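You operate a simulated robot arm through the tools that you are given. There is no shell and no other tool. Be economical: measure what you need, move in short steps, check, and stop when the job is done.

You are at the controls of a simulated robot arm. One attempt, no reset.

TASK
Shut the open terminal cover, turn its knob to LOCK and seal it in the colour on the work slip.

Only the result counts: the job must be done as asked and must still hold three seconds after the hand-in. Knocking over, shifting, dropping, spilling or breaking anything else fails it. A push-on lid holds only when it is set on centred and level and pressed home; a screw cap is set on level and turned clockwise until tight.

THE ROBOT
A 7-joint arm with a two-finger gripper, on a carriage that runs on a rail from [0.001, -0.962] to [-0.001, 0.818] (x, y) and turns from -2.583 to 3.229 rad about z. Base frame: it is fixed where the carriage stands at the start and does not move with it; the origin is on the floor, on the carriage's upright axis, x ahead of it, y to its left, z up; the surface under the hand at the start is at about z = 0.8. Units: m, rad, N and s.
With the tool pointing down near the work surface it reaches from about 0.34 to 0.78 m from the robot's upright axis, wherever it stands. Its first joint turns from -2.897 to 2.897 rad. Places, roughly: black lock knob [0.4, 1, 0.9]; blue lock knob [0.5, 0.2, 0.9]; grey lock knob [0.4, 1.3, 0.9]; grey terminal cover [0.5, 0.1, 0.9]; holder switch [0.5, 0.2, 0.8]; left clamp [0.6, 0.2, 0.9]; right clamp [0.6, 0.1, 0.9]; white lock knob [0.4, 1.1, 0.9]. Payload 2.45 kg.
The tool frame sits at the grasp point (the TCP): z along the fingers, y along the line on which they close. The tips reach 0.023 m beyond it. Largest opening 0.072 m; the body of the gripper starts 0.04 m behind the TCP.
Orientation is told as [roll, pitch, yaw] about the base's x, y, z axes, in that order, counted from this pose: with the fingers straight down and closing along the base's y, the tool's x points along the base's -x, its y along +y and its z along -z.

THE INTERFACE
- The arm moves only by the tool play_rows. Its argument "rows" is a list of rows, each a list of 3 entries, a list of its own where there are three numbers: the shift along the base's x, y, z in m, then the turn, a rotation vector about the base's x, y, z in rad, then the opening, from 0 (shut) to 1 (fully open). In form: [[[x, y, z], [wx, wy, wz], gripper], ...]. A call has 1 to 12 rows; each row is the pose to reach, as a shift and turn from the pose commanded when the call began. Rows are played at 5 a second. More than 0.05 m and 0.15 rad between two rows, or a gripper value outside its range, and nothing of the call is played. Where a pose cannot be reached the arm comes as near as it can. A force on the tool above 70 N (or 10 N above the force at the start of the call, whichever is more), or a blocked arm, ends the call early, and 0.2 s more pass. Each finger travels about 0.072 m/s and halts on what it meets, pressing with about 34 N; the grip force reading is that of the motor and also rises with nothing between the fingers. The clock runs only during rows and for 0.2 s after the last one: add rows that repeat a pose to give the fingers time. The reply holds the time, the measured pose of the TCP, the force on the tool along the base axes, the opening and the grip force, in the units named above and with some noise, with the torque about the TCP (base axes, N m) and any sound that the robot's microphone picked up, and new pictures: "show" is both (left out), scene, wrist or none.
- Cameras (640 x 400 px; columns grow to the right, rows downward): "scene" is now at [0.024, 0.1708, 1.457]; the picture's right is [-0.22, -0.97, 0.00], its down [-0.54, 0.12, -0.83] and it looks along [0.81, -0.18, -0.55] (base axes); focal length 294 px, centre (320, 200). "wrist" rides on the gripper at [0.077, 0.017, -0.066] in the tool frame; the picture's right is [-0.22, 0.98, 0.00], its down [-0.56, -0.12, -0.82] and it looks along [-0.80, -0.18, 0.57] (tool axes); focal length 234 px, centre (320, 200). There is no depth. A picture from a camera that has moved, and an enlarged one, comes with that camera's place and axes in the base frame and with its lens. The place of the scene camera against the robot may be out by one fixed shift of up to 0.025 m in any direction.
- move_column(by): slides the trunk up (or, below 0, down) by that many m; the arm and the scene camera ride with it, the base frame stays. It gives what a move gives, with no picture.
- steer(legs): drives the robot by 1 to 6 legs, each [ahead, left, turn to the left] in m, m and rad, along the robot's own axes; the way and the turn of a leg run together, so that a leg with both is an arc; at most 1.5 m and 3.142 rad a leg. The arm and the cameras ride along, it lands a little off, and it stops where it bumps. It keeps to its track: a leg is cut to what the track allows. It gives what a move gives, and a new picture of the scene camera.
- turn_head(pan, tilt): turns the head with the scene camera to pan (to the left, within 2.705 rad either way) and tilt (down, from -0.506 to 1.204), counted from straight ahead of the robot. It gives what a move gives, and a new picture of the scene camera.
- enlarge(camera, box): a new picture of the part [left, top, right, bottom] of that camera's present view, enlarged. It takes no simulated time.
- job_done(): hands the job in; it is judged then, once.

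Go step by step. Nothing tells you exact positions but the pictures and the camera data: compare them with the known pose of the tool, close in by small moves and look again before you grip or let go. The budget is 120 turns and 260 pictures, counting those below and the enlarged ones. Unless the task says otherwise, let go and move clear before handing in, and close with one line.

The tools are called after "Emit:" as a command line: name --argument value ..., lists and objects as JSON in quotes. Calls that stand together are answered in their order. play_rows: Moves the arm, as the interface text tells. Its arguments: {"type":"object","properties":{"rows":{"type":"array","items":{"type":"array"}},"show":{"type":"string","enum":["both","scene","wrist","none"]}},"required":["rows"]} The other tools are called the same way: move_column (by) slides the trunk up or down; steer (legs) drives the base; turn_head (pan, tilt) turns the head that bears the scene camera; enlarge (camera, box) takes an enlarged picture of a part of a camera's view; job_done () hands the job in.

At the start:

```text
t: 0.0
tool_pos: [0.3967, 0.0692, 1.1496]
tool_rot: [-0.002, -0.001, 0.0]
force: [-0.8, -0.1, 0.3]
moment: [-0.01, -0.03, -0.01]
grip_width: 0.0721
gripper_force: 0.1
trunk travel left (down, up): [-0.425, 0.165]
robot x, y, heading: [0.0007, 0.0032, 0.002]
head pan, tilt: [-0.223, 0.586]
```

scene: 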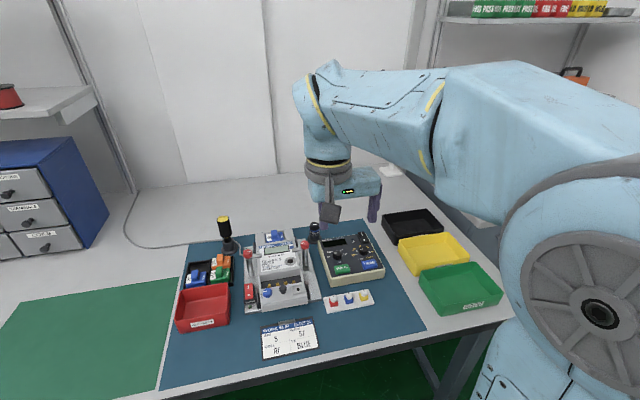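
wrist: 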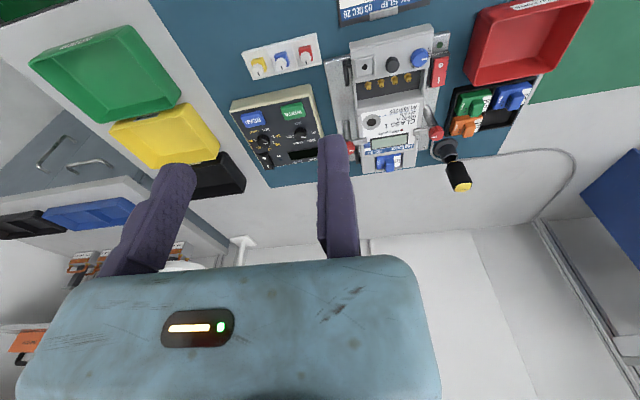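

I see a bench with a meter in a holder, a work slip, and seals in a small tray. I'll enlarge to read the details.

Emit:
enlarge --camera "scene" --box '[230, 220, 330, 310]'

Emit:
enlarge --camera "scene" --box '[250, 290, 390, 370]'

Emit:
enlarge --camera "wrist" --box '[320, 0, 480, 180]'

Emit:
enlarge --camera "scene" --box '[310, 220, 400, 320]'

```text
4.44 times, centred on (280, 265) of scene
camera zoom: at [0.024, 0.1708, 1.457], right [-0.22, -0.97, 0.0], down [-0.54, 0.12, -0.83], along [0.81, -0.18, -0.55], focal length 1306 px, centre (498, -89)
```

zoom: 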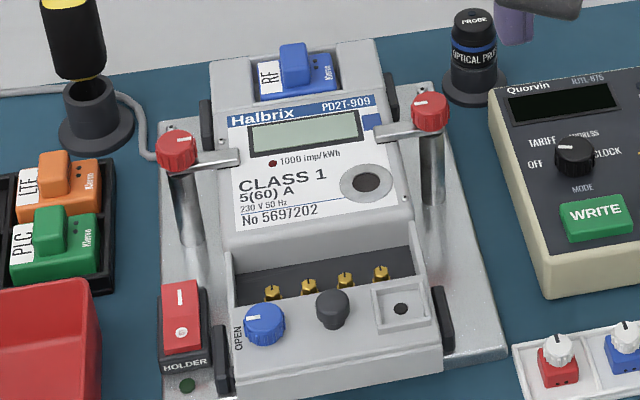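

```text
4.57 times, centred on (320, 330) of scene
camera zoom: at [0.024, 0.1708, 1.457], right [-0.22, -0.97, 0.0], down [-0.54, 0.12, -0.83], along [0.81, -0.18, -0.55], focal length 1343 px, centre (320, -394)
```

zoom: 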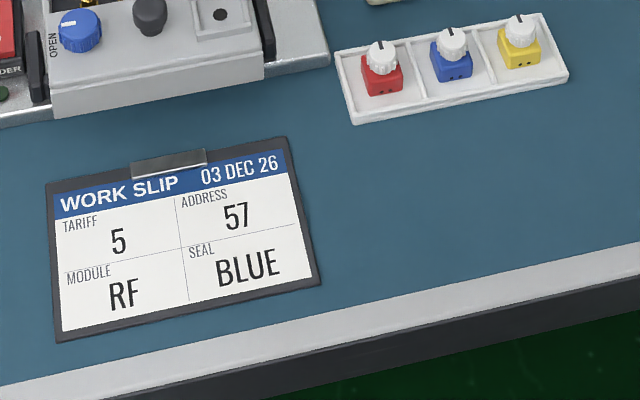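

```text
2.22 times, centred on (400, 90) of wrist
camera zoom: at [0.3187, 0.084, 1.2159], right [0.22, 0.98, 0.0], down [0.56, -0.12, 0.82], along [0.8, -0.18, -0.57], focal length 520 px, centre (142, 444)
```

zoom: 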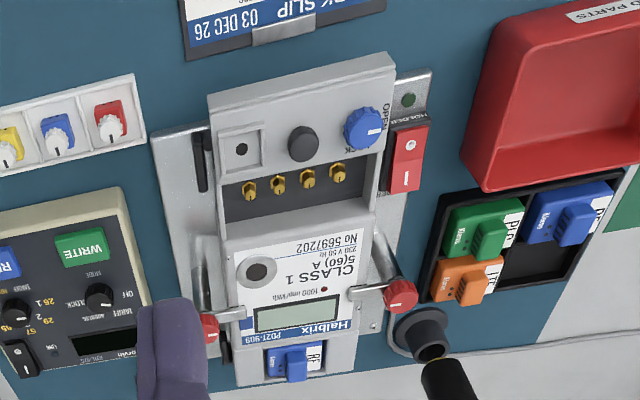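

```text
4.00 times, centred on (355, 270) of scene
camera zoom: at [0.024, 0.1708, 1.457], right [-0.22, -0.97, 0.0], down [-0.54, 0.12, -0.83], along [0.81, -0.18, -0.55], focal length 1175 px, centre (180, -80)
```

zoom: 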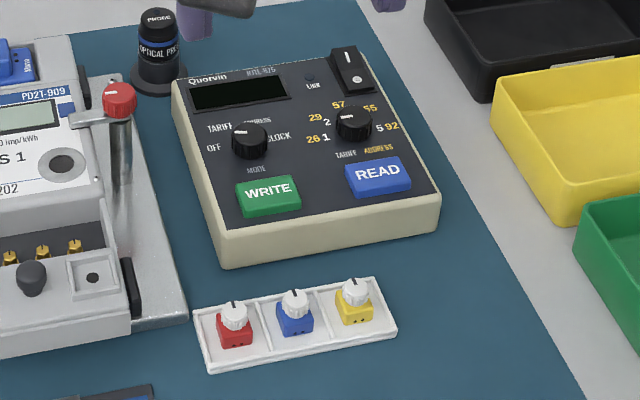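

The slip says BLUE, and this meter's cover is drawn open with a blue knob at OPEN. I'll zoom on the cover and look left at the other knobs.

Emit:
enlarge --camera "wrist" --box '[340, 20, 440, 100]'

Emit:
enlarge --camera "scene" --box '[255, 260, 315, 310]'

Emit:
turn_head --pan 0.9 --tilt 0.5

```text
5.00 times, centred on (390, 60) of wrist
camera zoom: at [0.3187, 0.084, 1.2159], right [0.22, 0.98, 0.0], down [0.56, -0.12, 0.82], along [0.8, -0.18, -0.57], focal length 1171 px, centre (-30, 900)
```

zoom: 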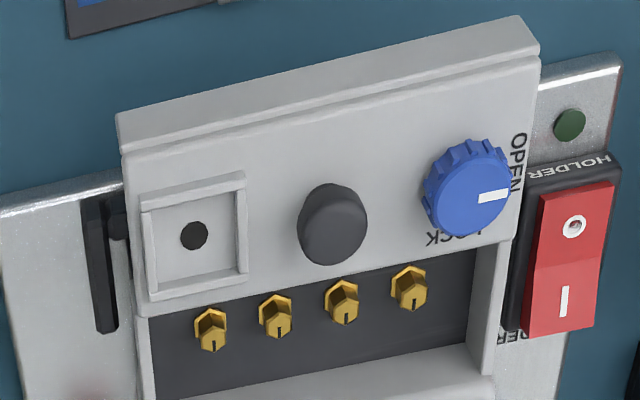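

```text
8.00 times, centred on (285, 285) of scene
camera zoom: at [0.024, 0.1708, 1.457], right [-0.22, -0.97, 0.0], down [-0.54, 0.12, -0.83], along [0.81, -0.18, -0.55], focal length 2350 px, centre (600, -480)
```

zoom: 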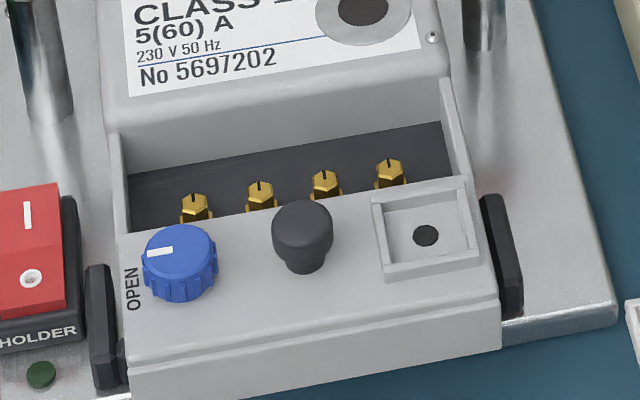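

```text
t: 1.4
tool_pos: [0.3964, 0.0679, 1.1501]
tool_rot: [0.0, 0.002, 0.0]
force: [0.1, 0.3, 0.2]
moment: [0.01, 0.04, -0.01]
grip_width: 0.072
gripper_force: 0.0
trunk travel left (down, up): [-0.425, 0.165]
robot x, y, heading: [-0.0024, 0.0007, 0.005]
head pan, tilt: [0.901, 0.499]
camera scene: at [-0.006, 0.2618, 1.4648], right [0.78, -0.62, 0.0], down [-0.3, -0.38, -0.88], along [0.55, 0.69, -0.48], focal length 294 px, centre (320, 200)
```

scene: 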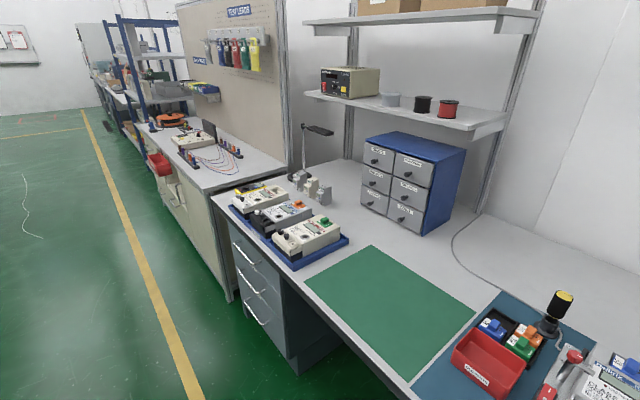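

The cover slides away from me, and LOCK is a quarter turn clockwise. I'll turn the head back and move the hand above the cover to calibrate the views.

Emit:
turn_head --pan -0.1 --tilt 0.75

Emit:
play_rows --rows '[[[0.0, 0.02, -0.04], [0, 0, 0], 0.6], [[0.0, 0.04, -0.08], [0, 0, 0], 0.3], [[0.0, 0.06, -0.12], [0, 0, 0], 0], [[0.0, 0.07, -0.15], [0, 0, 0], 0], [[0.0, 0.07, -0.15], [0, 0, 0], 0]]'

```text
t: 2.6
tool_pos: [0.3978, 0.068, 1.15]
tool_rot: [0.0, 0.0, 0.001]
force: [0.2, 0.8, -0.4]
moment: [-0.01, 0.01, 0.01]
grip_width: 0.072
gripper_force: 0.1
trunk travel left (down, up): [-0.425, 0.165]
robot x, y, heading: [-0.0002, 0.0002, 0.003]
head pan, tilt: [-0.099, 0.75]
camera scene: at [0.0199, 0.1823, 1.4429], right [-0.1, -1.0, 0.0], down [-0.68, 0.07, -0.73], along [0.73, -0.07, -0.68], focal length 294 px, centre (320, 200)
```

scene: 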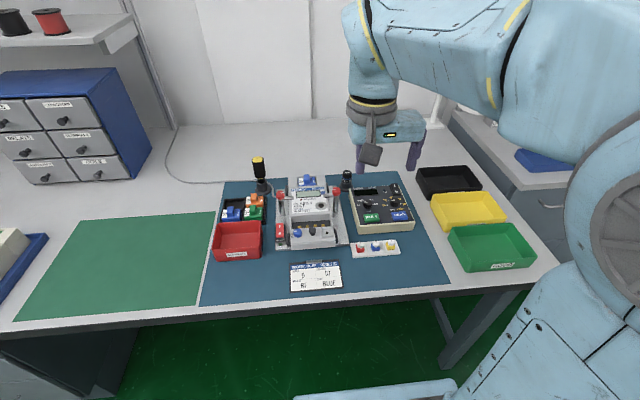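

```text
t: 3.8
tool_pos: [0.3976, 0.1406, 0.9981]
tool_rot: [0.0, 0.0, 0.001]
force: [-0.2, 0.3, -0.3]
moment: [0.02, 0.0, -0.05]
grip_width: 0.0
gripper_force: 28.5
trunk travel left (down, up): [-0.425, 0.165]
robot x, y, heading: [0.0011, -0.0006, -0.0]
head pan, tilt: [-0.099, 0.75]
camera scene: at [0.0201, 0.1824, 1.4428], right [-0.1, -1.0, 0.0], down [-0.68, 0.07, -0.73], along [0.73, -0.07, -0.68], focal length 294 px, centre (320, 200)
camera wrist: at [0.3204, 0.1559, 1.063], right [0.22, 0.98, 0.0], down [0.56, -0.12, 0.82], along [0.8, -0.18, -0.57], focal length 234 px, centre (320, 200)
```

scene: 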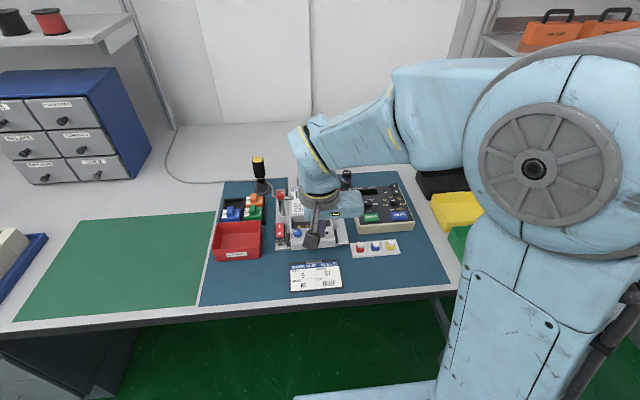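
wrist: 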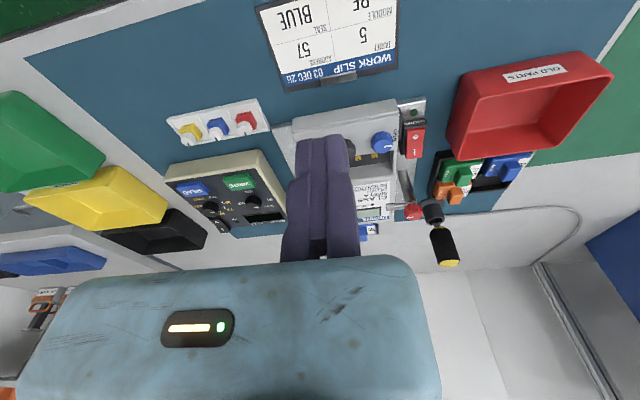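

The closed tips appear where the data predicts (about 322,137). I'll open the fingers to check their symmetry.

Emit:
play_rows --rows '[[[0, 0, 0], [0, 0, 0], 0.5], [[0, 0, 0], [0, 0, 0], 0.5], [[0, 0, 0], [0, 0, 0], 0.5]]' --show "wrist"

Emit:
play_rows --rows '[[[0, 0, 0], [0, 0, 0], 1], [[0, 0, 0], [0, 0, 0], 1], [[0, 0, 0], [0, 0, 0], 1]]' --show "wrist"

```text
t: 4.6
tool_pos: [0.3974, 0.1392, 0.9987]
tool_rot: [0.002, 0.0, -0.001]
force: [0.3, -0.2, -0.6]
moment: [0.04, 0.01, 0.03]
grip_width: 0.036
gripper_force: 0.0
trunk travel left (down, up): [-0.425, 0.165]
robot x, y, heading: [-0.0001, -0.0021, 0.0]
head pan, tilt: [-0.099, 0.75]
camera wrist: at [0.3204, 0.1556, 1.0634], right [0.22, 0.98, 0.0], down [0.56, -0.12, 0.82], along [0.8, -0.18, -0.57], focal length 234 px, centre (320, 200)
```

wrist: 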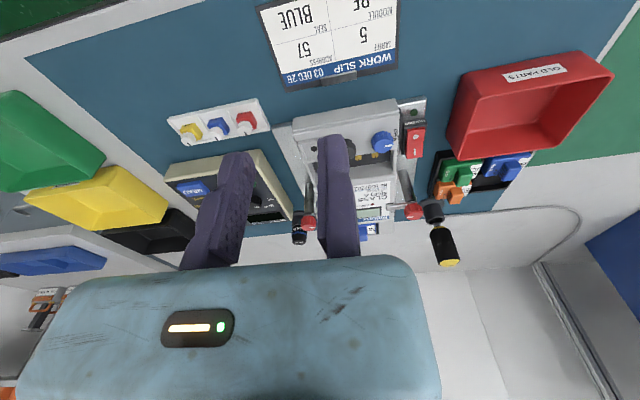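

```text
t: 5.4
tool_pos: [0.3976, 0.1385, 0.9978]
tool_rot: [0.001, 0.0, 0.0]
force: [0.2, 0.5, 0.4]
moment: [0.01, 0.02, 0.05]
grip_width: 0.0722
gripper_force: 0.0
trunk travel left (down, up): [-0.425, 0.165]
robot x, y, heading: [0.0025, -0.0011, -0.0]
head pan, tilt: [-0.099, 0.75]
camera wrist: at [0.3204, 0.1556, 1.0634], right [0.22, 0.98, 0.0], down [0.56, -0.12, 0.82], along [0.8, -0.18, -0.57], focal length 234 px, centre (320, 200)
```

wrist: 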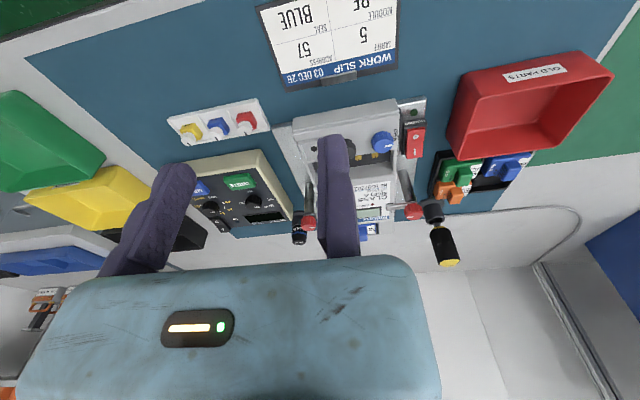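

The +y finger stays fixed with its inner face at the TCP, and only the other one moves. I'll enlarge to triangulate heights.

Emit:
enlarge --camera "wrist" --box '[280, 80, 440, 180]'

Emit:
enlarge --camera "wrist" --box '[160, 90, 280, 165]'

Emit:
enlarge --camera "scene" --box '[260, 180, 420, 280]'

```text
4.00 times, centred on (360, 130) of wrist
camera zoom: at [0.3204, 0.1556, 1.0634], right [0.22, 0.98, 0.0], down [0.56, -0.12, 0.82], along [0.8, -0.18, -0.57], focal length 937 px, centre (160, 480)
```

zoom: 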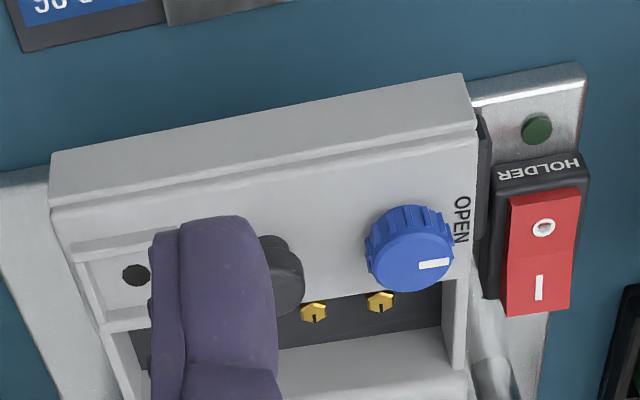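

```text
5.33 times, centred on (220, 128) of wrist
camera zoom: at [0.3204, 0.1556, 1.0634], right [0.22, 0.98, 0.0], down [0.56, -0.12, 0.82], along [0.8, -0.18, -0.57], focal length 1249 px, centre (853, 587)
```

zoom: 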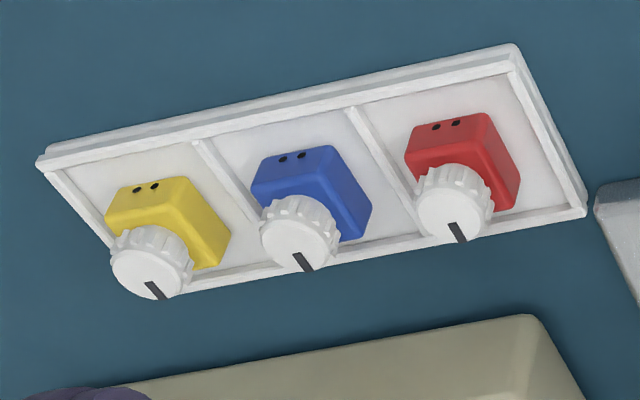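

```text
4.00 times, centred on (340, 230) of scene
camera zoom: at [0.0199, 0.1823, 1.4429], right [-0.1, -1.0, 0.0], down [-0.68, 0.07, -0.73], along [0.73, -0.07, -0.68], focal length 1175 px, centre (240, 80)
```

zoom: 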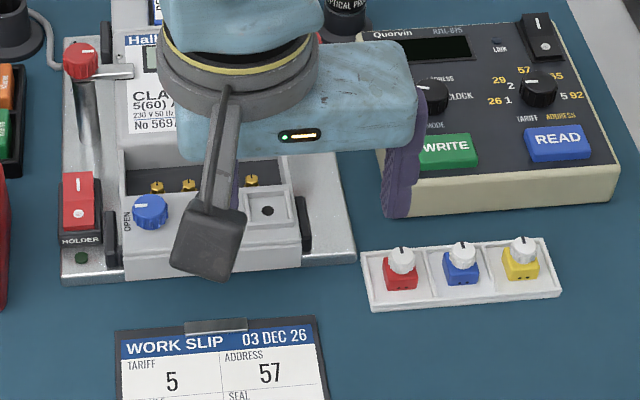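

Triangulated: blue knob top at about (0.499, 0.185, 0.873), dark handle near (0.493, 0.146), hole near (0.493, 0.109). I'll put the closed fingers behind the handle.

Emit:
play_rows --rows '[[[0.02, 0.004, -0.02], [0, 0, 0], 0.5], [[0.04, 0.007, -0.05], [0, 0, 0], 0], [[0.054, 0.007, -0.08], [0, 0, 0], 0], [[0.054, 0.007, -0.095], [0, 0, 0], 0], [[0.054, 0.007, -0.095], [0, 0, 0], 0]]'

Emit:
enlarge --camera "scene" --box '[270, 190, 370, 260]'

Emit:
enlarge --camera "wrist" --box '[240, 70, 440, 195]'

```text
t: 6.6
tool_pos: [0.4491, 0.1459, 0.9059]
tool_rot: [-0.001, 0.0, 0.0]
force: [0.8, 0.2, 1.1]
moment: [0.01, 0.01, 0.01]
grip_width: 0.0001
gripper_force: 28.3
trunk travel left (down, up): [-0.425, 0.165]
robot x, y, heading: [0.0001, -0.0021, -0.005]
head pan, tilt: [-0.099, 0.75]
camera scene: at [0.02, 0.1823, 1.4429], right [-0.1, -1.0, 0.0], down [-0.68, 0.07, -0.73], along [0.73, -0.07, -0.68], focal length 294 px, centre (320, 200)
camera wrist: at [0.373, 0.1622, 0.9716], right [0.22, 0.98, 0.0], down [0.56, -0.12, 0.82], along [0.8, -0.18, -0.57], focal length 234 px, centre (320, 200)
```

scene: 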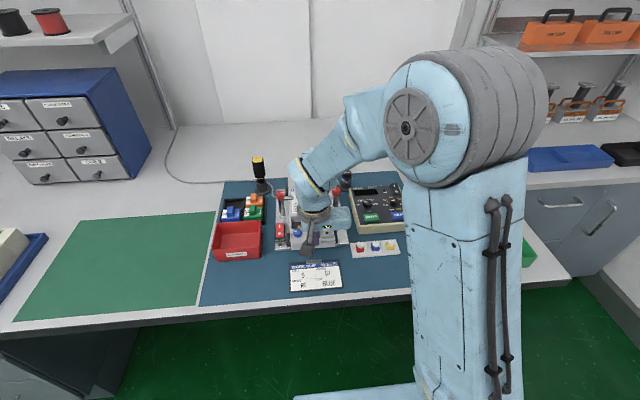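
wrist: 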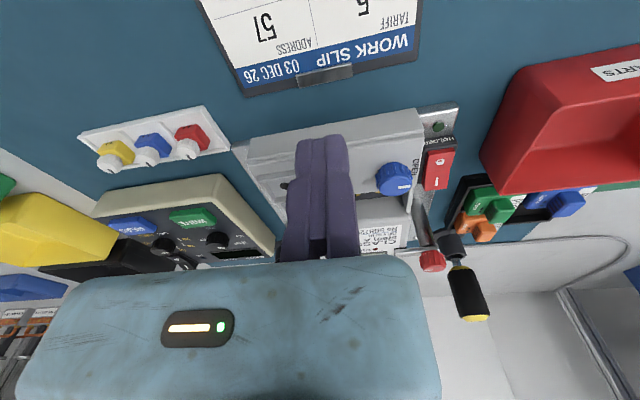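

```text
5.71 times, centred on (320, 225) of scene
camera zoom: at [0.02, 0.1823, 1.4429], right [-0.1, -1.0, 0.0], down [-0.68, 0.07, -0.73], along [0.73, -0.07, -0.68], focal length 1678 px, centre (320, 57)
```

zoom: 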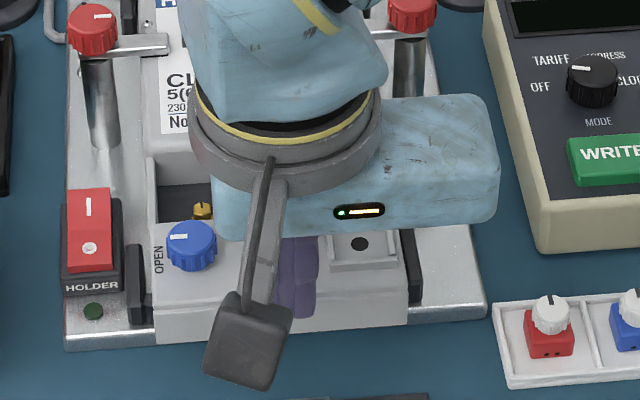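

```text
3.20 times, centred on (340, 132) of wrist
camera zoom: at [0.373, 0.1622, 0.9716], right [0.22, 0.98, 0.0], down [0.56, -0.12, 0.82], along [0.8, -0.18, -0.57], focal length 749 px, centre (256, 416)
```

zoom: 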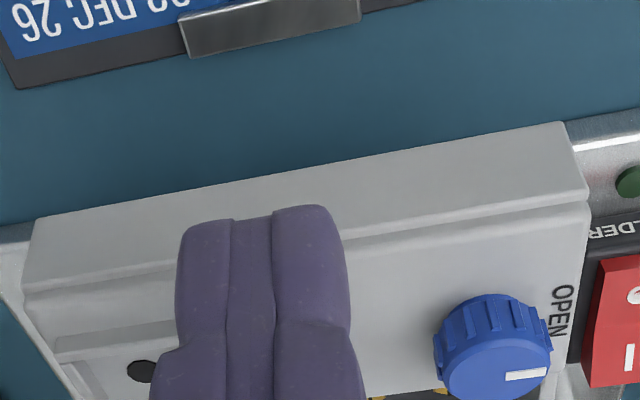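

Cover surface is near z 0.868; tips are at about 0.881 now. I'll lower a little and push forward slowly.

Emit:
play_rows --rows '[[[0, 0, -0.005], [0, 0, 0], 0], [[0, 0, -0.008], [0, 0, 0], 0], [[0.008, 0, -0.008], [0, 0, 0], 0], [[0.016, 0, -0.008], [0, 0, 0], 0], [[0.022, 0, -0.008], [0, 0, 0], 0], [[0.026, 0, -0.008], [0, 0, 0], 0], [[0.03, 0, -0.008], [0, 0, 0], 0]]' --show "none"

Emit:
enlarge --camera "wrist" --box '[240, 70, 440, 195]'

Emit:
enlarge --camera "scene" --box '[270, 190, 370, 260]'

```text
t: 8.2
tool_pos: [0.4793, 0.1468, 0.898]
tool_rot: [0.0, -0.001, -0.001]
force: [-0.4, -0.3, -0.8]
moment: [-0.01, -0.01, 0.0]
grip_width: 0.0001
gripper_force: 28.4
trunk travel left (down, up): [-0.425, 0.165]
robot x, y, heading: [-0.0032, 0.0019, -0.0]
head pan, tilt: [-0.099, 0.75]
```

```text
3.20 times, centred on (340, 132) of wrist
camera zoom: at [0.4026, 0.1627, 0.9636], right [0.22, 0.98, 0.0], down [0.56, -0.12, 0.82], along [0.8, -0.18, -0.57], focal length 749 px, centre (256, 416)
```

zoom: 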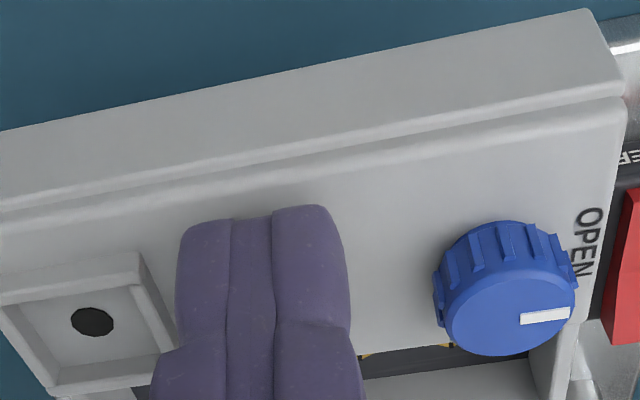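

```text
5.71 times, centred on (320, 225) of scene
camera zoom: at [0.0198, 0.1823, 1.4429], right [-0.1, -1.0, 0.0], down [-0.68, 0.07, -0.73], along [0.73, -0.07, -0.68], focal length 1678 px, centre (320, 57)
```

zoom: 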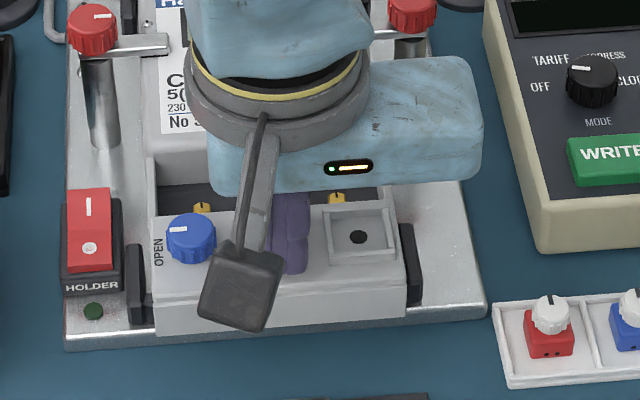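

Contact made: the cover has moved a few mm forward. I'll keep pushing.

Emit:
play_rows --rows '[[[0.004, 0, 0], [0, 0, 0], 0], [[0.008, 0, 0], [0, 0, 0], 0], [[0.012, 0, 0], [0, 0, 0], 0], [[0.016, 0, 0], [0, 0, 0], 0], [[0.02, 0, 0], [0, 0, 0], 0]]' --show "none"

Emit:
enlarge --camera "scene" --box '[270, 190, 370, 260]'

```text
t: 9.4
tool_pos: [0.4998, 0.1443, 0.8973]
tool_rot: [0.001, 0.001, 0.0]
force: [-0.1, 0.8, 0.2]
moment: [-0.01, 0.02, -0.02]
grip_width: 0.0001
gripper_force: 28.6
trunk travel left (down, up): [-0.425, 0.165]
robot x, y, heading: [0.0026, -0.001, -0.003]
head pan, tilt: [-0.099, 0.75]
```

```text
5.71 times, centred on (320, 225) of scene
camera zoom: at [0.0198, 0.1823, 1.4429], right [-0.1, -1.0, 0.0], down [-0.68, 0.07, -0.73], along [0.73, -0.07, -0.68], focal length 1678 px, centre (320, 57)
```

zoom: 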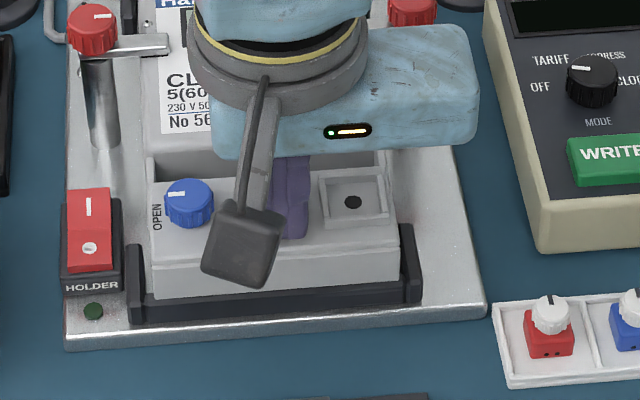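

The cover slides freely; the meter body stays. Some gap remains, so I continue.

Emit:
play_rows --rows '[[[0.004, 0, 0], [0, 0, 0], 0], [[0.008, 0, 0], [0, 0, 0], 0], [[0.012, 0, 0], [0, 0, 0], 0], [[0.015, 0, 0], [0, 0, 0], 0]]' --show "none"

Emit:
enlarge --camera "scene" --box '[270, 190, 370, 260]'

```text
t: 10.4
tool_pos: [0.5163, 0.1448, 0.8972]
tool_rot: [0.0, -0.001, 0.001]
force: [0.7, 0.1, 0.0]
moment: [0.01, 0.0, 0.04]
grip_width: 0.0
gripper_force: 28.0
trunk travel left (down, up): [-0.425, 0.165]
robot x, y, heading: [0.0037, -0.0003, -0.005]
head pan, tilt: [-0.099, 0.75]
```

```text
5.71 times, centred on (320, 225) of scene
camera zoom: at [0.0198, 0.1823, 1.4429], right [-0.1, -1.0, 0.0], down [-0.68, 0.07, -0.73], along [0.73, -0.07, -0.68], focal length 1678 px, centre (320, 57)
```

zoom: 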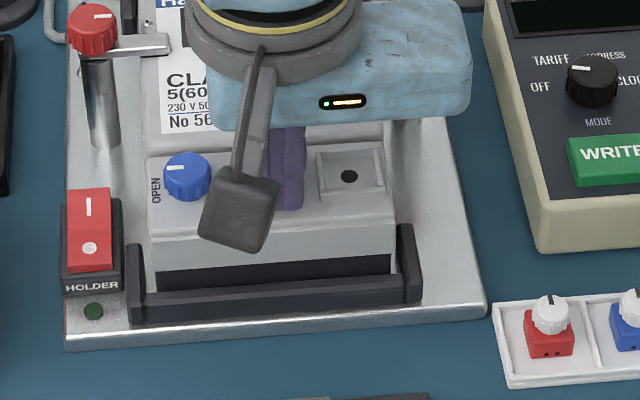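

The gap looks almost gone. I'll press on in small steps to feel the stop.

Emit:
play_rows --rows '[[[0.001, 0, 0], [0, 0, 0], 0], [[0.002, 0, 0], [0, 0, 0], 0], [[0.003, 0, 0], [0, 0, 0], 0], [[0.003, 0, 0], [0, 0, 0], 0]]' --show "none"

Emit:
enlarge --camera "scene" --box '[270, 190, 370, 260]'

```text
t: 11.4
tool_pos: [0.5182, 0.1455, 0.8979]
tool_rot: [0.001, 0.0, 0.001]
force: [0.2, 0.5, 0.4]
moment: [0.0, 0.0, -0.04]
grip_width: 0.0
gripper_force: 28.1
trunk travel left (down, up): [-0.425, 0.165]
robot x, y, heading: [-0.0019, 0.0021, -0.0]
head pan, tilt: [-0.099, 0.75]
```

```text
5.71 times, centred on (320, 225) of scene
camera zoom: at [0.0199, 0.1823, 1.4429], right [-0.1, -1.0, 0.0], down [-0.68, 0.07, -0.73], along [0.73, -0.07, -0.68], focal length 1678 px, centre (320, 57)
```

zoom: 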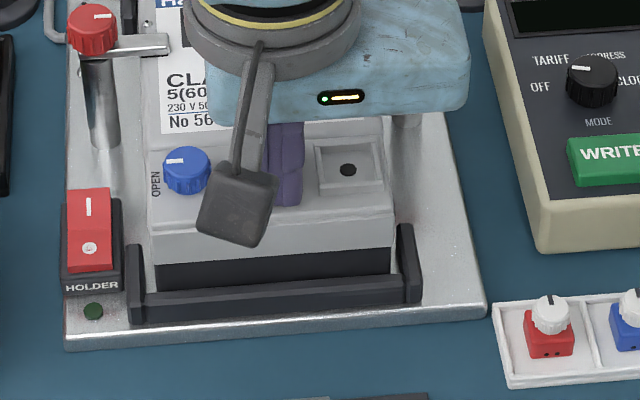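

It's still moving without resistance; continuing in small steps.

Emit:
play_rows --rows '[[[0.0015, 0, 0], [0, 0, 0], 0], [[0.003, 0, 0], [0, 0, 0], 0], [[0.0045, 0, 0], [0, 0, 0], 0], [[0.006, 0, 0], [0, 0, 0], 0], [[0.006, 0, 0], [0, 0, 0], 0]]' --show "none"

Emit:
enlarge --camera "scene" --box '[270, 190, 370, 260]'

Emit:
enlarge --camera "wrist" --box '[240, 70, 440, 195]'

```text
t: 12.6
tool_pos: [0.5239, 0.1464, 0.8967]
tool_rot: [-0.001, -0.002, -0.002]
force: [-5.8, 0.2, 0.3]
moment: [0.0, 0.12, 0.06]
grip_width: 0.006
gripper_force: 28.0
trunk travel left (down, up): [-0.425, 0.165]
robot x, y, heading: [0.0017, -0.0016, 0.004]
head pan, tilt: [-0.099, 0.75]
```

```text
5.71 times, centred on (320, 225) of scene
camera zoom: at [0.0193, 0.1823, 1.4429], right [-0.1, -1.0, 0.0], down [-0.68, 0.07, -0.73], along [0.73, -0.07, -0.68], focal length 1678 px, centre (320, 57)
```

zoom: 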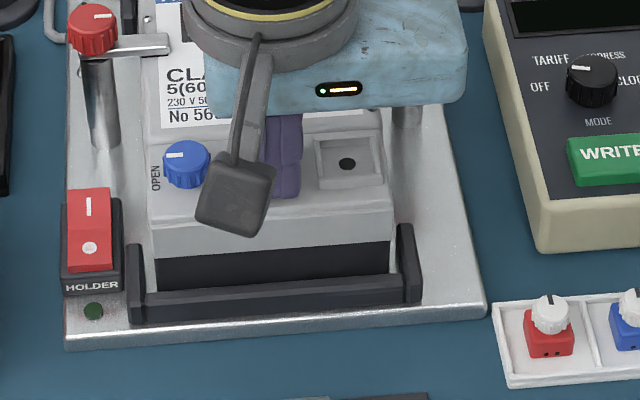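

```text
3.20 times, centred on (340, 132) of wrist
camera zoom: at [0.4463, 0.1615, 0.9625], right [0.22, 0.98, 0.0], down [0.56, -0.12, 0.82], along [0.8, -0.18, -0.57], focal length 749 px, centre (256, 416)
```

zoom: 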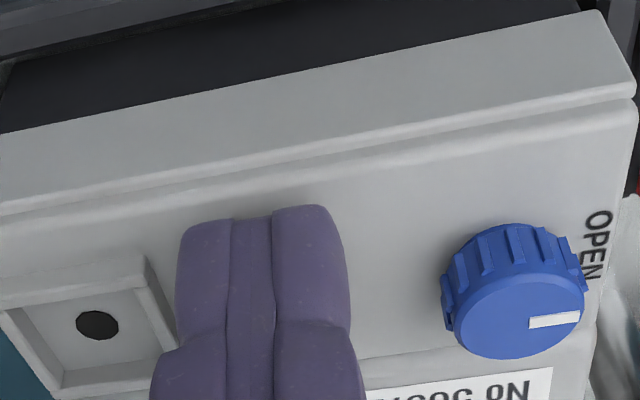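

Resistance (about 6 N) now; the cover meets the body. A bit more pressing to confirm the stop.

Emit:
play_rows --rows '[[[0.001, 0, 0], [0, 0, 0], 0], [[0.002, 0, 0], [0, 0, 0], 0], [[0.002, 0, 0], [0, 0, 0], 0]]' --show "none"

Emit:
enlarge --camera "wrist" --box '[240, 70, 440, 195]'

```text
t: 13.4
tool_pos: [0.5254, 0.146, 0.897]
tool_rot: [0.001, 0.001, 0.001]
force: [-18.4, 1.5, 2.1]
moment: [0.1, 0.39, 0.05]
grip_width: 0.0059
gripper_force: 28.2
trunk travel left (down, up): [-0.425, 0.165]
robot x, y, heading: [0.0016, 0.0021, -0.0]
head pan, tilt: [-0.099, 0.75]
```

```text
3.20 times, centred on (340, 132) of wrist
camera zoom: at [0.4468, 0.1615, 0.9632], right [0.22, 0.98, 0.0], down [0.56, -0.12, 0.82], along [0.8, -0.18, -0.57], focal length 749 px, centre (256, 416)
```

zoom: 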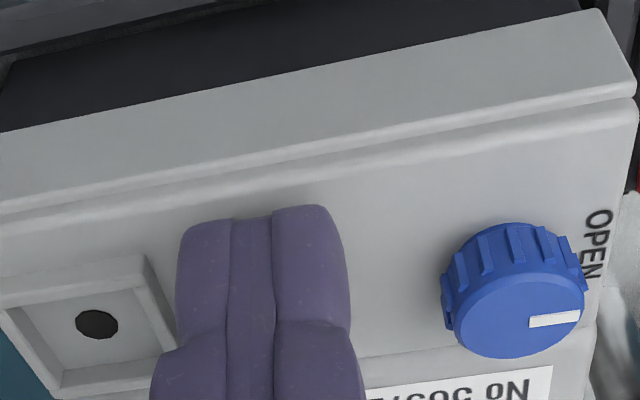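

The cover is shut against its stop (18 N). I'll back off and rise, to look at the blue knob.

Emit:
play_rows --rows '[[[-0.012, 0, 0], [0, 0, 0], 0], [[-0.03, 0, 0.02], [0, 0, 0], 0], [[-0.04, 0, 0.06], [0, 0, 0], 0], [[-0.04, 0.03, 0.08], [0, 0, 0], 0.2], [[-0.04, 0.05, 0.08], [0, 0, 0], 0.4], [[-0.04, 0.05, 0.08], [0, 0, 0], 0.4]]'

Emit:
enlarge --camera "wrist" --box '[200, 60, 400, 185]'

Emit:
enlarge --camera "scene" --box '[270, 190, 350, 250]'

```text
t: 14.8
tool_pos: [0.4843, 0.1927, 0.977]
tool_rot: [0.001, 0.0, -0.001]
force: [0.6, -0.2, 0.4]
moment: [0.01, -0.01, -0.01]
grip_width: 0.0287
gripper_force: 0.0
trunk travel left (down, up): [-0.425, 0.165]
robot x, y, heading: [-0.0011, -0.0, 0.005]
head pan, tilt: [-0.099, 0.75]
camera scene: at [0.0199, 0.1824, 1.4428], right [-0.1, -1.0, 0.0], down [-0.68, 0.07, -0.73], along [0.73, -0.07, -0.68], focal length 294 px, centre (320, 200)
camera wrist: at [0.4065, 0.2095, 1.0425], right [0.22, 0.98, 0.0], down [0.56, -0.12, 0.82], along [0.8, -0.18, -0.57], focal length 234 px, centre (320, 200)
```

scene: 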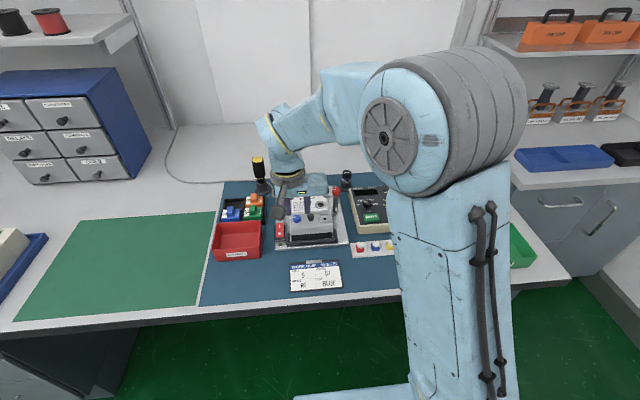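
wrist: 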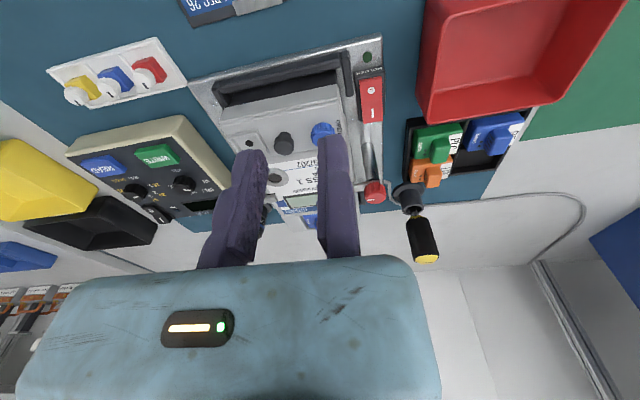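

```text
3.20 times, centred on (300, 122) of wrist
camera zoom: at [0.4065, 0.2095, 1.0425], right [0.22, 0.98, 0.0], down [0.56, -0.12, 0.82], along [0.8, -0.18, -0.57], focal length 749 px, centre (384, 448)
```

zoom: 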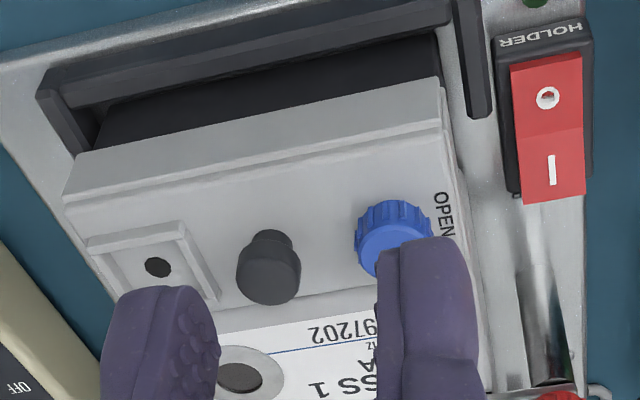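

```text
6.67 times, centred on (310, 220) of scene
camera zoom: at [0.0199, 0.1824, 1.4428], right [-0.1, -1.0, 0.0], down [-0.68, 0.07, -0.73], along [0.73, -0.07, -0.68], focal length 1958 px, centre (387, 67)
```

zoom: 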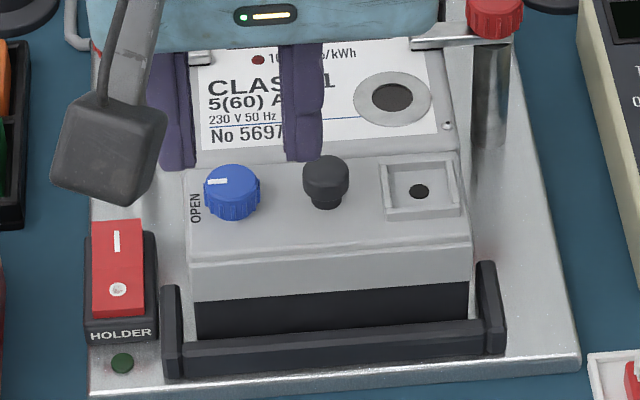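

The cover is flush with the body, knob still at OPEN. I'll turn the hand 45° left over the knob, so that a 90° clockwise turn ends at 45° right.

Emit:
play_rows --rows '[[[0.008, 0, 0], [0, 0, 0.14], 0.42], [[0.016, 0, 0], [0, 0, 0.28], 0.42], [[0.024, 0, 0], [0, 0, 0.42], 0.42], [[0.032, 0, -0.01], [0, 0, 0.56], 0.42], [[0.04, 0, -0.02], [0, 0, 0.7], 0.42], [[0.0487, 0.001, -0.037], [0, 0, 0.785], 0.42], [[0.0487, 0.001, -0.037], [0, 0, 0.785], 0.42]]'

Emit:
enlarge --camera "wrist" --box '[200, 60, 400, 185]'

Emit:
enlarge --camera "scene" --box '[270, 190, 350, 250]'

```text
t: 16.4
tool_pos: [0.5336, 0.1959, 0.941]
tool_rot: [0.0, -0.001, 0.786]
force: [0.0, -0.7, -0.1]
moment: [0.03, 0.02, -0.04]
grip_width: 0.03
gripper_force: 0.0
trunk travel left (down, up): [-0.425, 0.165]
robot x, y, heading: [0.0009, 0.0031, -0.003]
head pan, tilt: [-0.099, 0.75]
camera scene: at [0.0201, 0.1823, 1.4429], right [-0.1, -1.0, 0.0], down [-0.68, 0.07, -0.73], along [0.73, -0.07, -0.68], focal length 294 px, centre (320, 200)
camera wrist: at [0.4679, 0.1513, 1.0056], right [-0.54, 0.84, 0.0], down [0.48, 0.31, 0.82], along [0.69, 0.44, -0.57], focal length 234 px, centre (320, 200)
```

scene: 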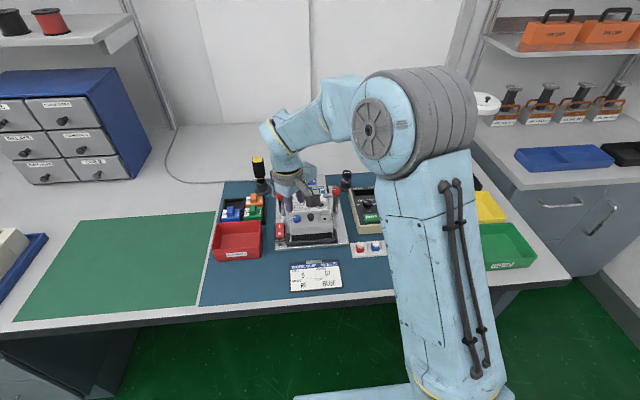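
wrist: 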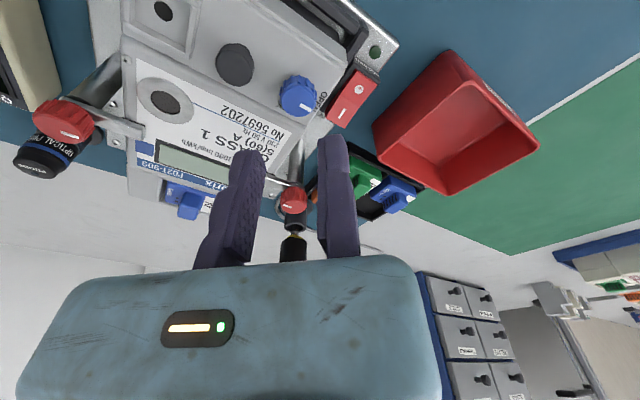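

```text
3.20 times, centred on (300, 122) of wrist
camera zoom: at [0.4679, 0.1513, 1.0056], right [-0.54, 0.84, 0.0], down [0.48, 0.31, 0.82], along [0.69, 0.44, -0.57], focal length 749 px, centre (384, 448)
```

zoom: 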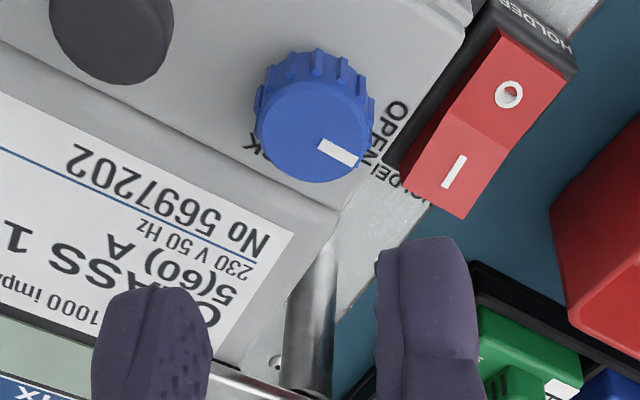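

```text
6.67 times, centred on (310, 220) of scene
camera zoom: at [0.0201, 0.1823, 1.4429], right [-0.1, -1.0, 0.0], down [-0.68, 0.07, -0.73], along [0.73, -0.07, -0.68], focal length 1958 px, centre (387, 67)
```

zoom: 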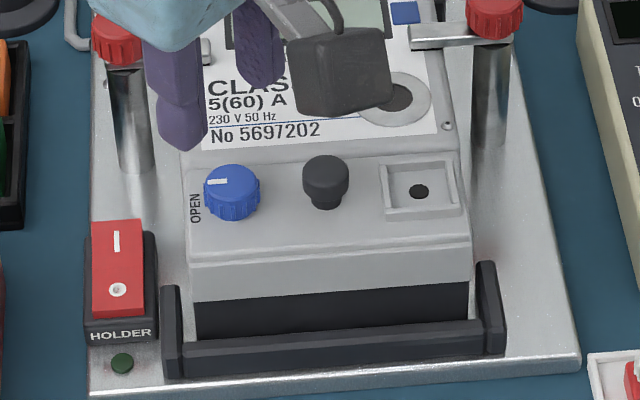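

Knob centre triangulates to (0.542, 0.183), top 0.880. I'll descend around it and check before gripping.

Emit:
play_rows --rows '[[[-0.0025, -0.0015, -0.015], [0, 0, 0], 0.42], [[-0.0025, -0.0015, -0.028], [0, 0, 0], 0.42], [[-0.0025, -0.0015, -0.036], [0, 0, 0], 0.42], [[-0.0025, -0.0015, -0.042], [0, 0, 0], 0.42], [[-0.0025, -0.0015, -0.042], [0, 0, 0], 0.42]]' --show "none"

Emit:
enlarge --camera "wrist" --box '[200, 60, 400, 185]'

Emit:
enlarge --camera "scene" --box '[270, 190, 350, 250]'

```text
t: 17.6
tool_pos: [0.5321, 0.194, 0.8993]
tool_rot: [0.0, 0.0, 0.784]
force: [-0.2, -0.3, -0.2]
moment: [0.03, 0.04, 0.02]
grip_width: 0.0303
gripper_force: 0.1
trunk travel left (down, up): [-0.425, 0.165]
robot x, y, heading: [-0.0009, 0.001, 0.003]
head pan, tilt: [-0.099, 0.75]
```

```text
3.20 times, centred on (300, 122) of wrist
camera zoom: at [0.4653, 0.1506, 0.9639], right [-0.54, 0.84, 0.0], down [0.48, 0.31, 0.82], along [0.69, 0.44, -0.57], focal length 749 px, centre (384, 448)
```

zoom: 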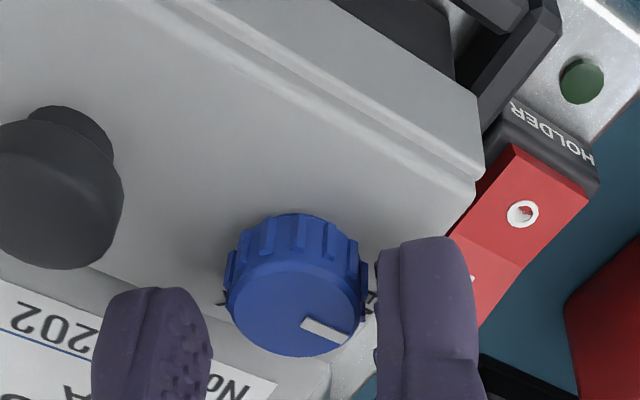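

```text
6.67 times, centred on (310, 220) of scene
camera zoom: at [0.0199, 0.1823, 1.4429], right [-0.1, -1.0, 0.0], down [-0.68, 0.07, -0.73], along [0.73, -0.07, -0.68], focal length 1958 px, centre (387, 67)
```

zoom: 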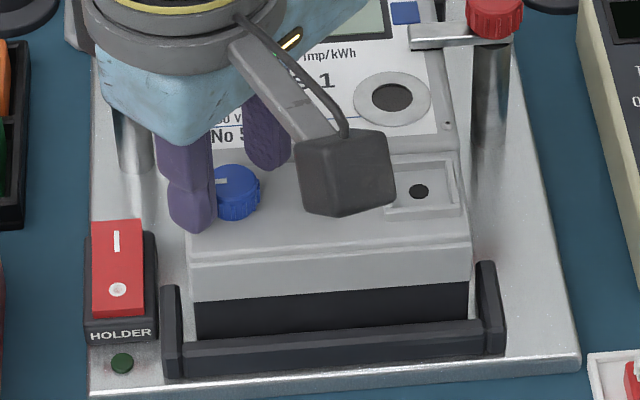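

The fingers straddle the knob evenly. I'll go 4 mm lower, bring the fixed finger to it and close.

Emit:
play_rows --rows '[[[0, 0, -0.004], [0, 0, 0], 0.42], [[0.002, -0.002, -0.004], [0, 0, 0], 0.42], [[0.002, -0.002, -0.004], [0, 0, 0], 0.3], [[0.002, -0.002, -0.004], [0, 0, 0], 0.2], [[0.002, -0.002, -0.004], [0, 0, 0], 0.2], [[0.002, -0.002, -0.004], [0, 0, 0], 0.2]]' --show "none"

Emit:
enlarge --camera "wrist" --box '[200, 60, 400, 185]'

```text
t: 19.0
tool_pos: [0.535, 0.1927, 0.8933]
tool_rot: [-0.001, 0.001, 0.783]
force: [-0.3, -0.7, -0.2]
moment: [-0.16, -0.17, -0.03]
grip_width: 0.0187
gripper_force: 33.6
trunk travel left (down, up): [-0.425, 0.165]
robot x, y, heading: [-0.0002, 0.0011, 0.0]
head pan, tilt: [-0.099, 0.75]
```

```text
3.20 times, centred on (300, 122) of wrist
camera zoom: at [0.4669, 0.1483, 0.9594], right [-0.54, 0.84, 0.0], down [0.48, 0.31, 0.82], along [0.69, 0.44, -0.57], focal length 749 px, centre (384, 448)
```

zoom: 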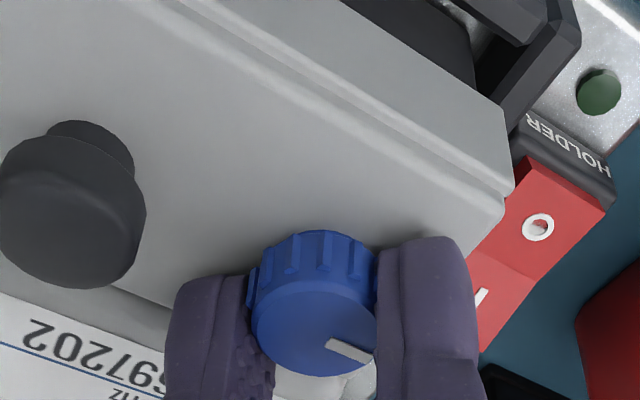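

The knob is held (18.7 mm wide). Now turning it 90° clockwise about its own centre.

Emit:
play_rows --rows '[[[0.001, 0.0009, 0], [0, 0, -0.143], 0.2], [[0.0022, 0.0016, 0], [0, 0, -0.286], 0.2], [[0.0034, 0.0022, 0], [0, 0, -0.428], 0.2], [[0.0047, 0.0025, 0], [0, 0, -0.571], 0.2], [[0.006, 0.0027, 0], [0, 0, -0.714], 0.2], [[0.0073, 0.0027, 0], [0, 0, -0.857], 0.2], [[0.0087, 0.0025, 0], [0, 0, -1.0], 0.2], [[0.0099, 0.0022, 0], [0, 0, -1.142], 0.2], [[0.0112, 0.0016, 0], [0, 0, -1.285], 0.2], [[0.0123, 0.0009, 0], [0, 0, -1.428], 0.2], [[0.0133, 0, 0], [0, 0, -1.571], 0.2], [[0.0133, 0, 0], [0, 0, -1.571], 0.2]]' --show "none"

Emit:
enlarge --camera "wrist" --box '[200, 60, 400, 185]'

Emit:
enlarge --camera "scene" --box '[270, 190, 350, 250]'

```text
t: 21.6
tool_pos: [0.5468, 0.1932, 0.8944]
tool_rot: [0.0, 0.001, -0.789]
force: [0.0, 1.0, -0.5]
moment: [-0.1, -0.05, 0.03]
grip_width: 0.0186
gripper_force: 33.7
trunk travel left (down, up): [-0.425, 0.165]
robot x, y, heading: [-0.0017, -0.0017, -0.002]
head pan, tilt: [-0.099, 0.75]
```

```text
3.20 times, centred on (300, 122) of wrist
camera zoom: at [0.5051, 0.2586, 0.9598], right [0.85, 0.53, 0.0], down [0.31, -0.48, 0.82], along [0.44, -0.69, -0.57], focal length 749 px, centre (384, 448)
```

zoom: 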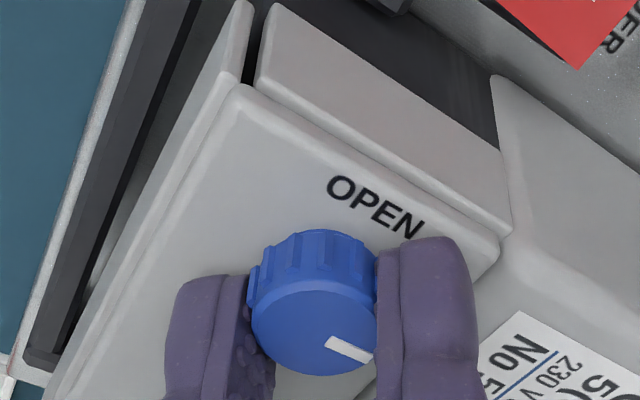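

```text
6.67 times, centred on (310, 220) of scene
camera zoom: at [0.0199, 0.1823, 1.4429], right [-0.1, -1.0, 0.0], down [-0.68, 0.07, -0.73], along [0.73, -0.07, -0.68], focal length 1958 px, centre (387, 67)
```

zoom: 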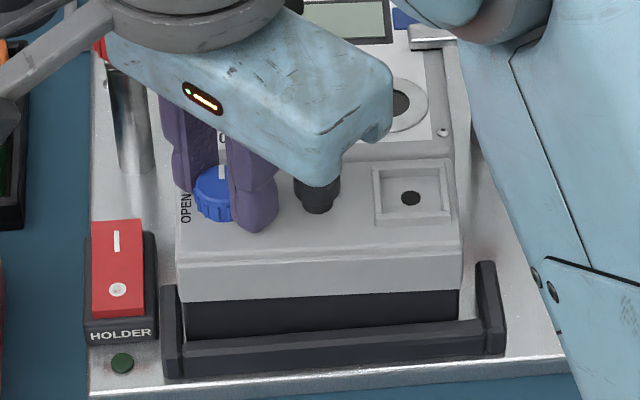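

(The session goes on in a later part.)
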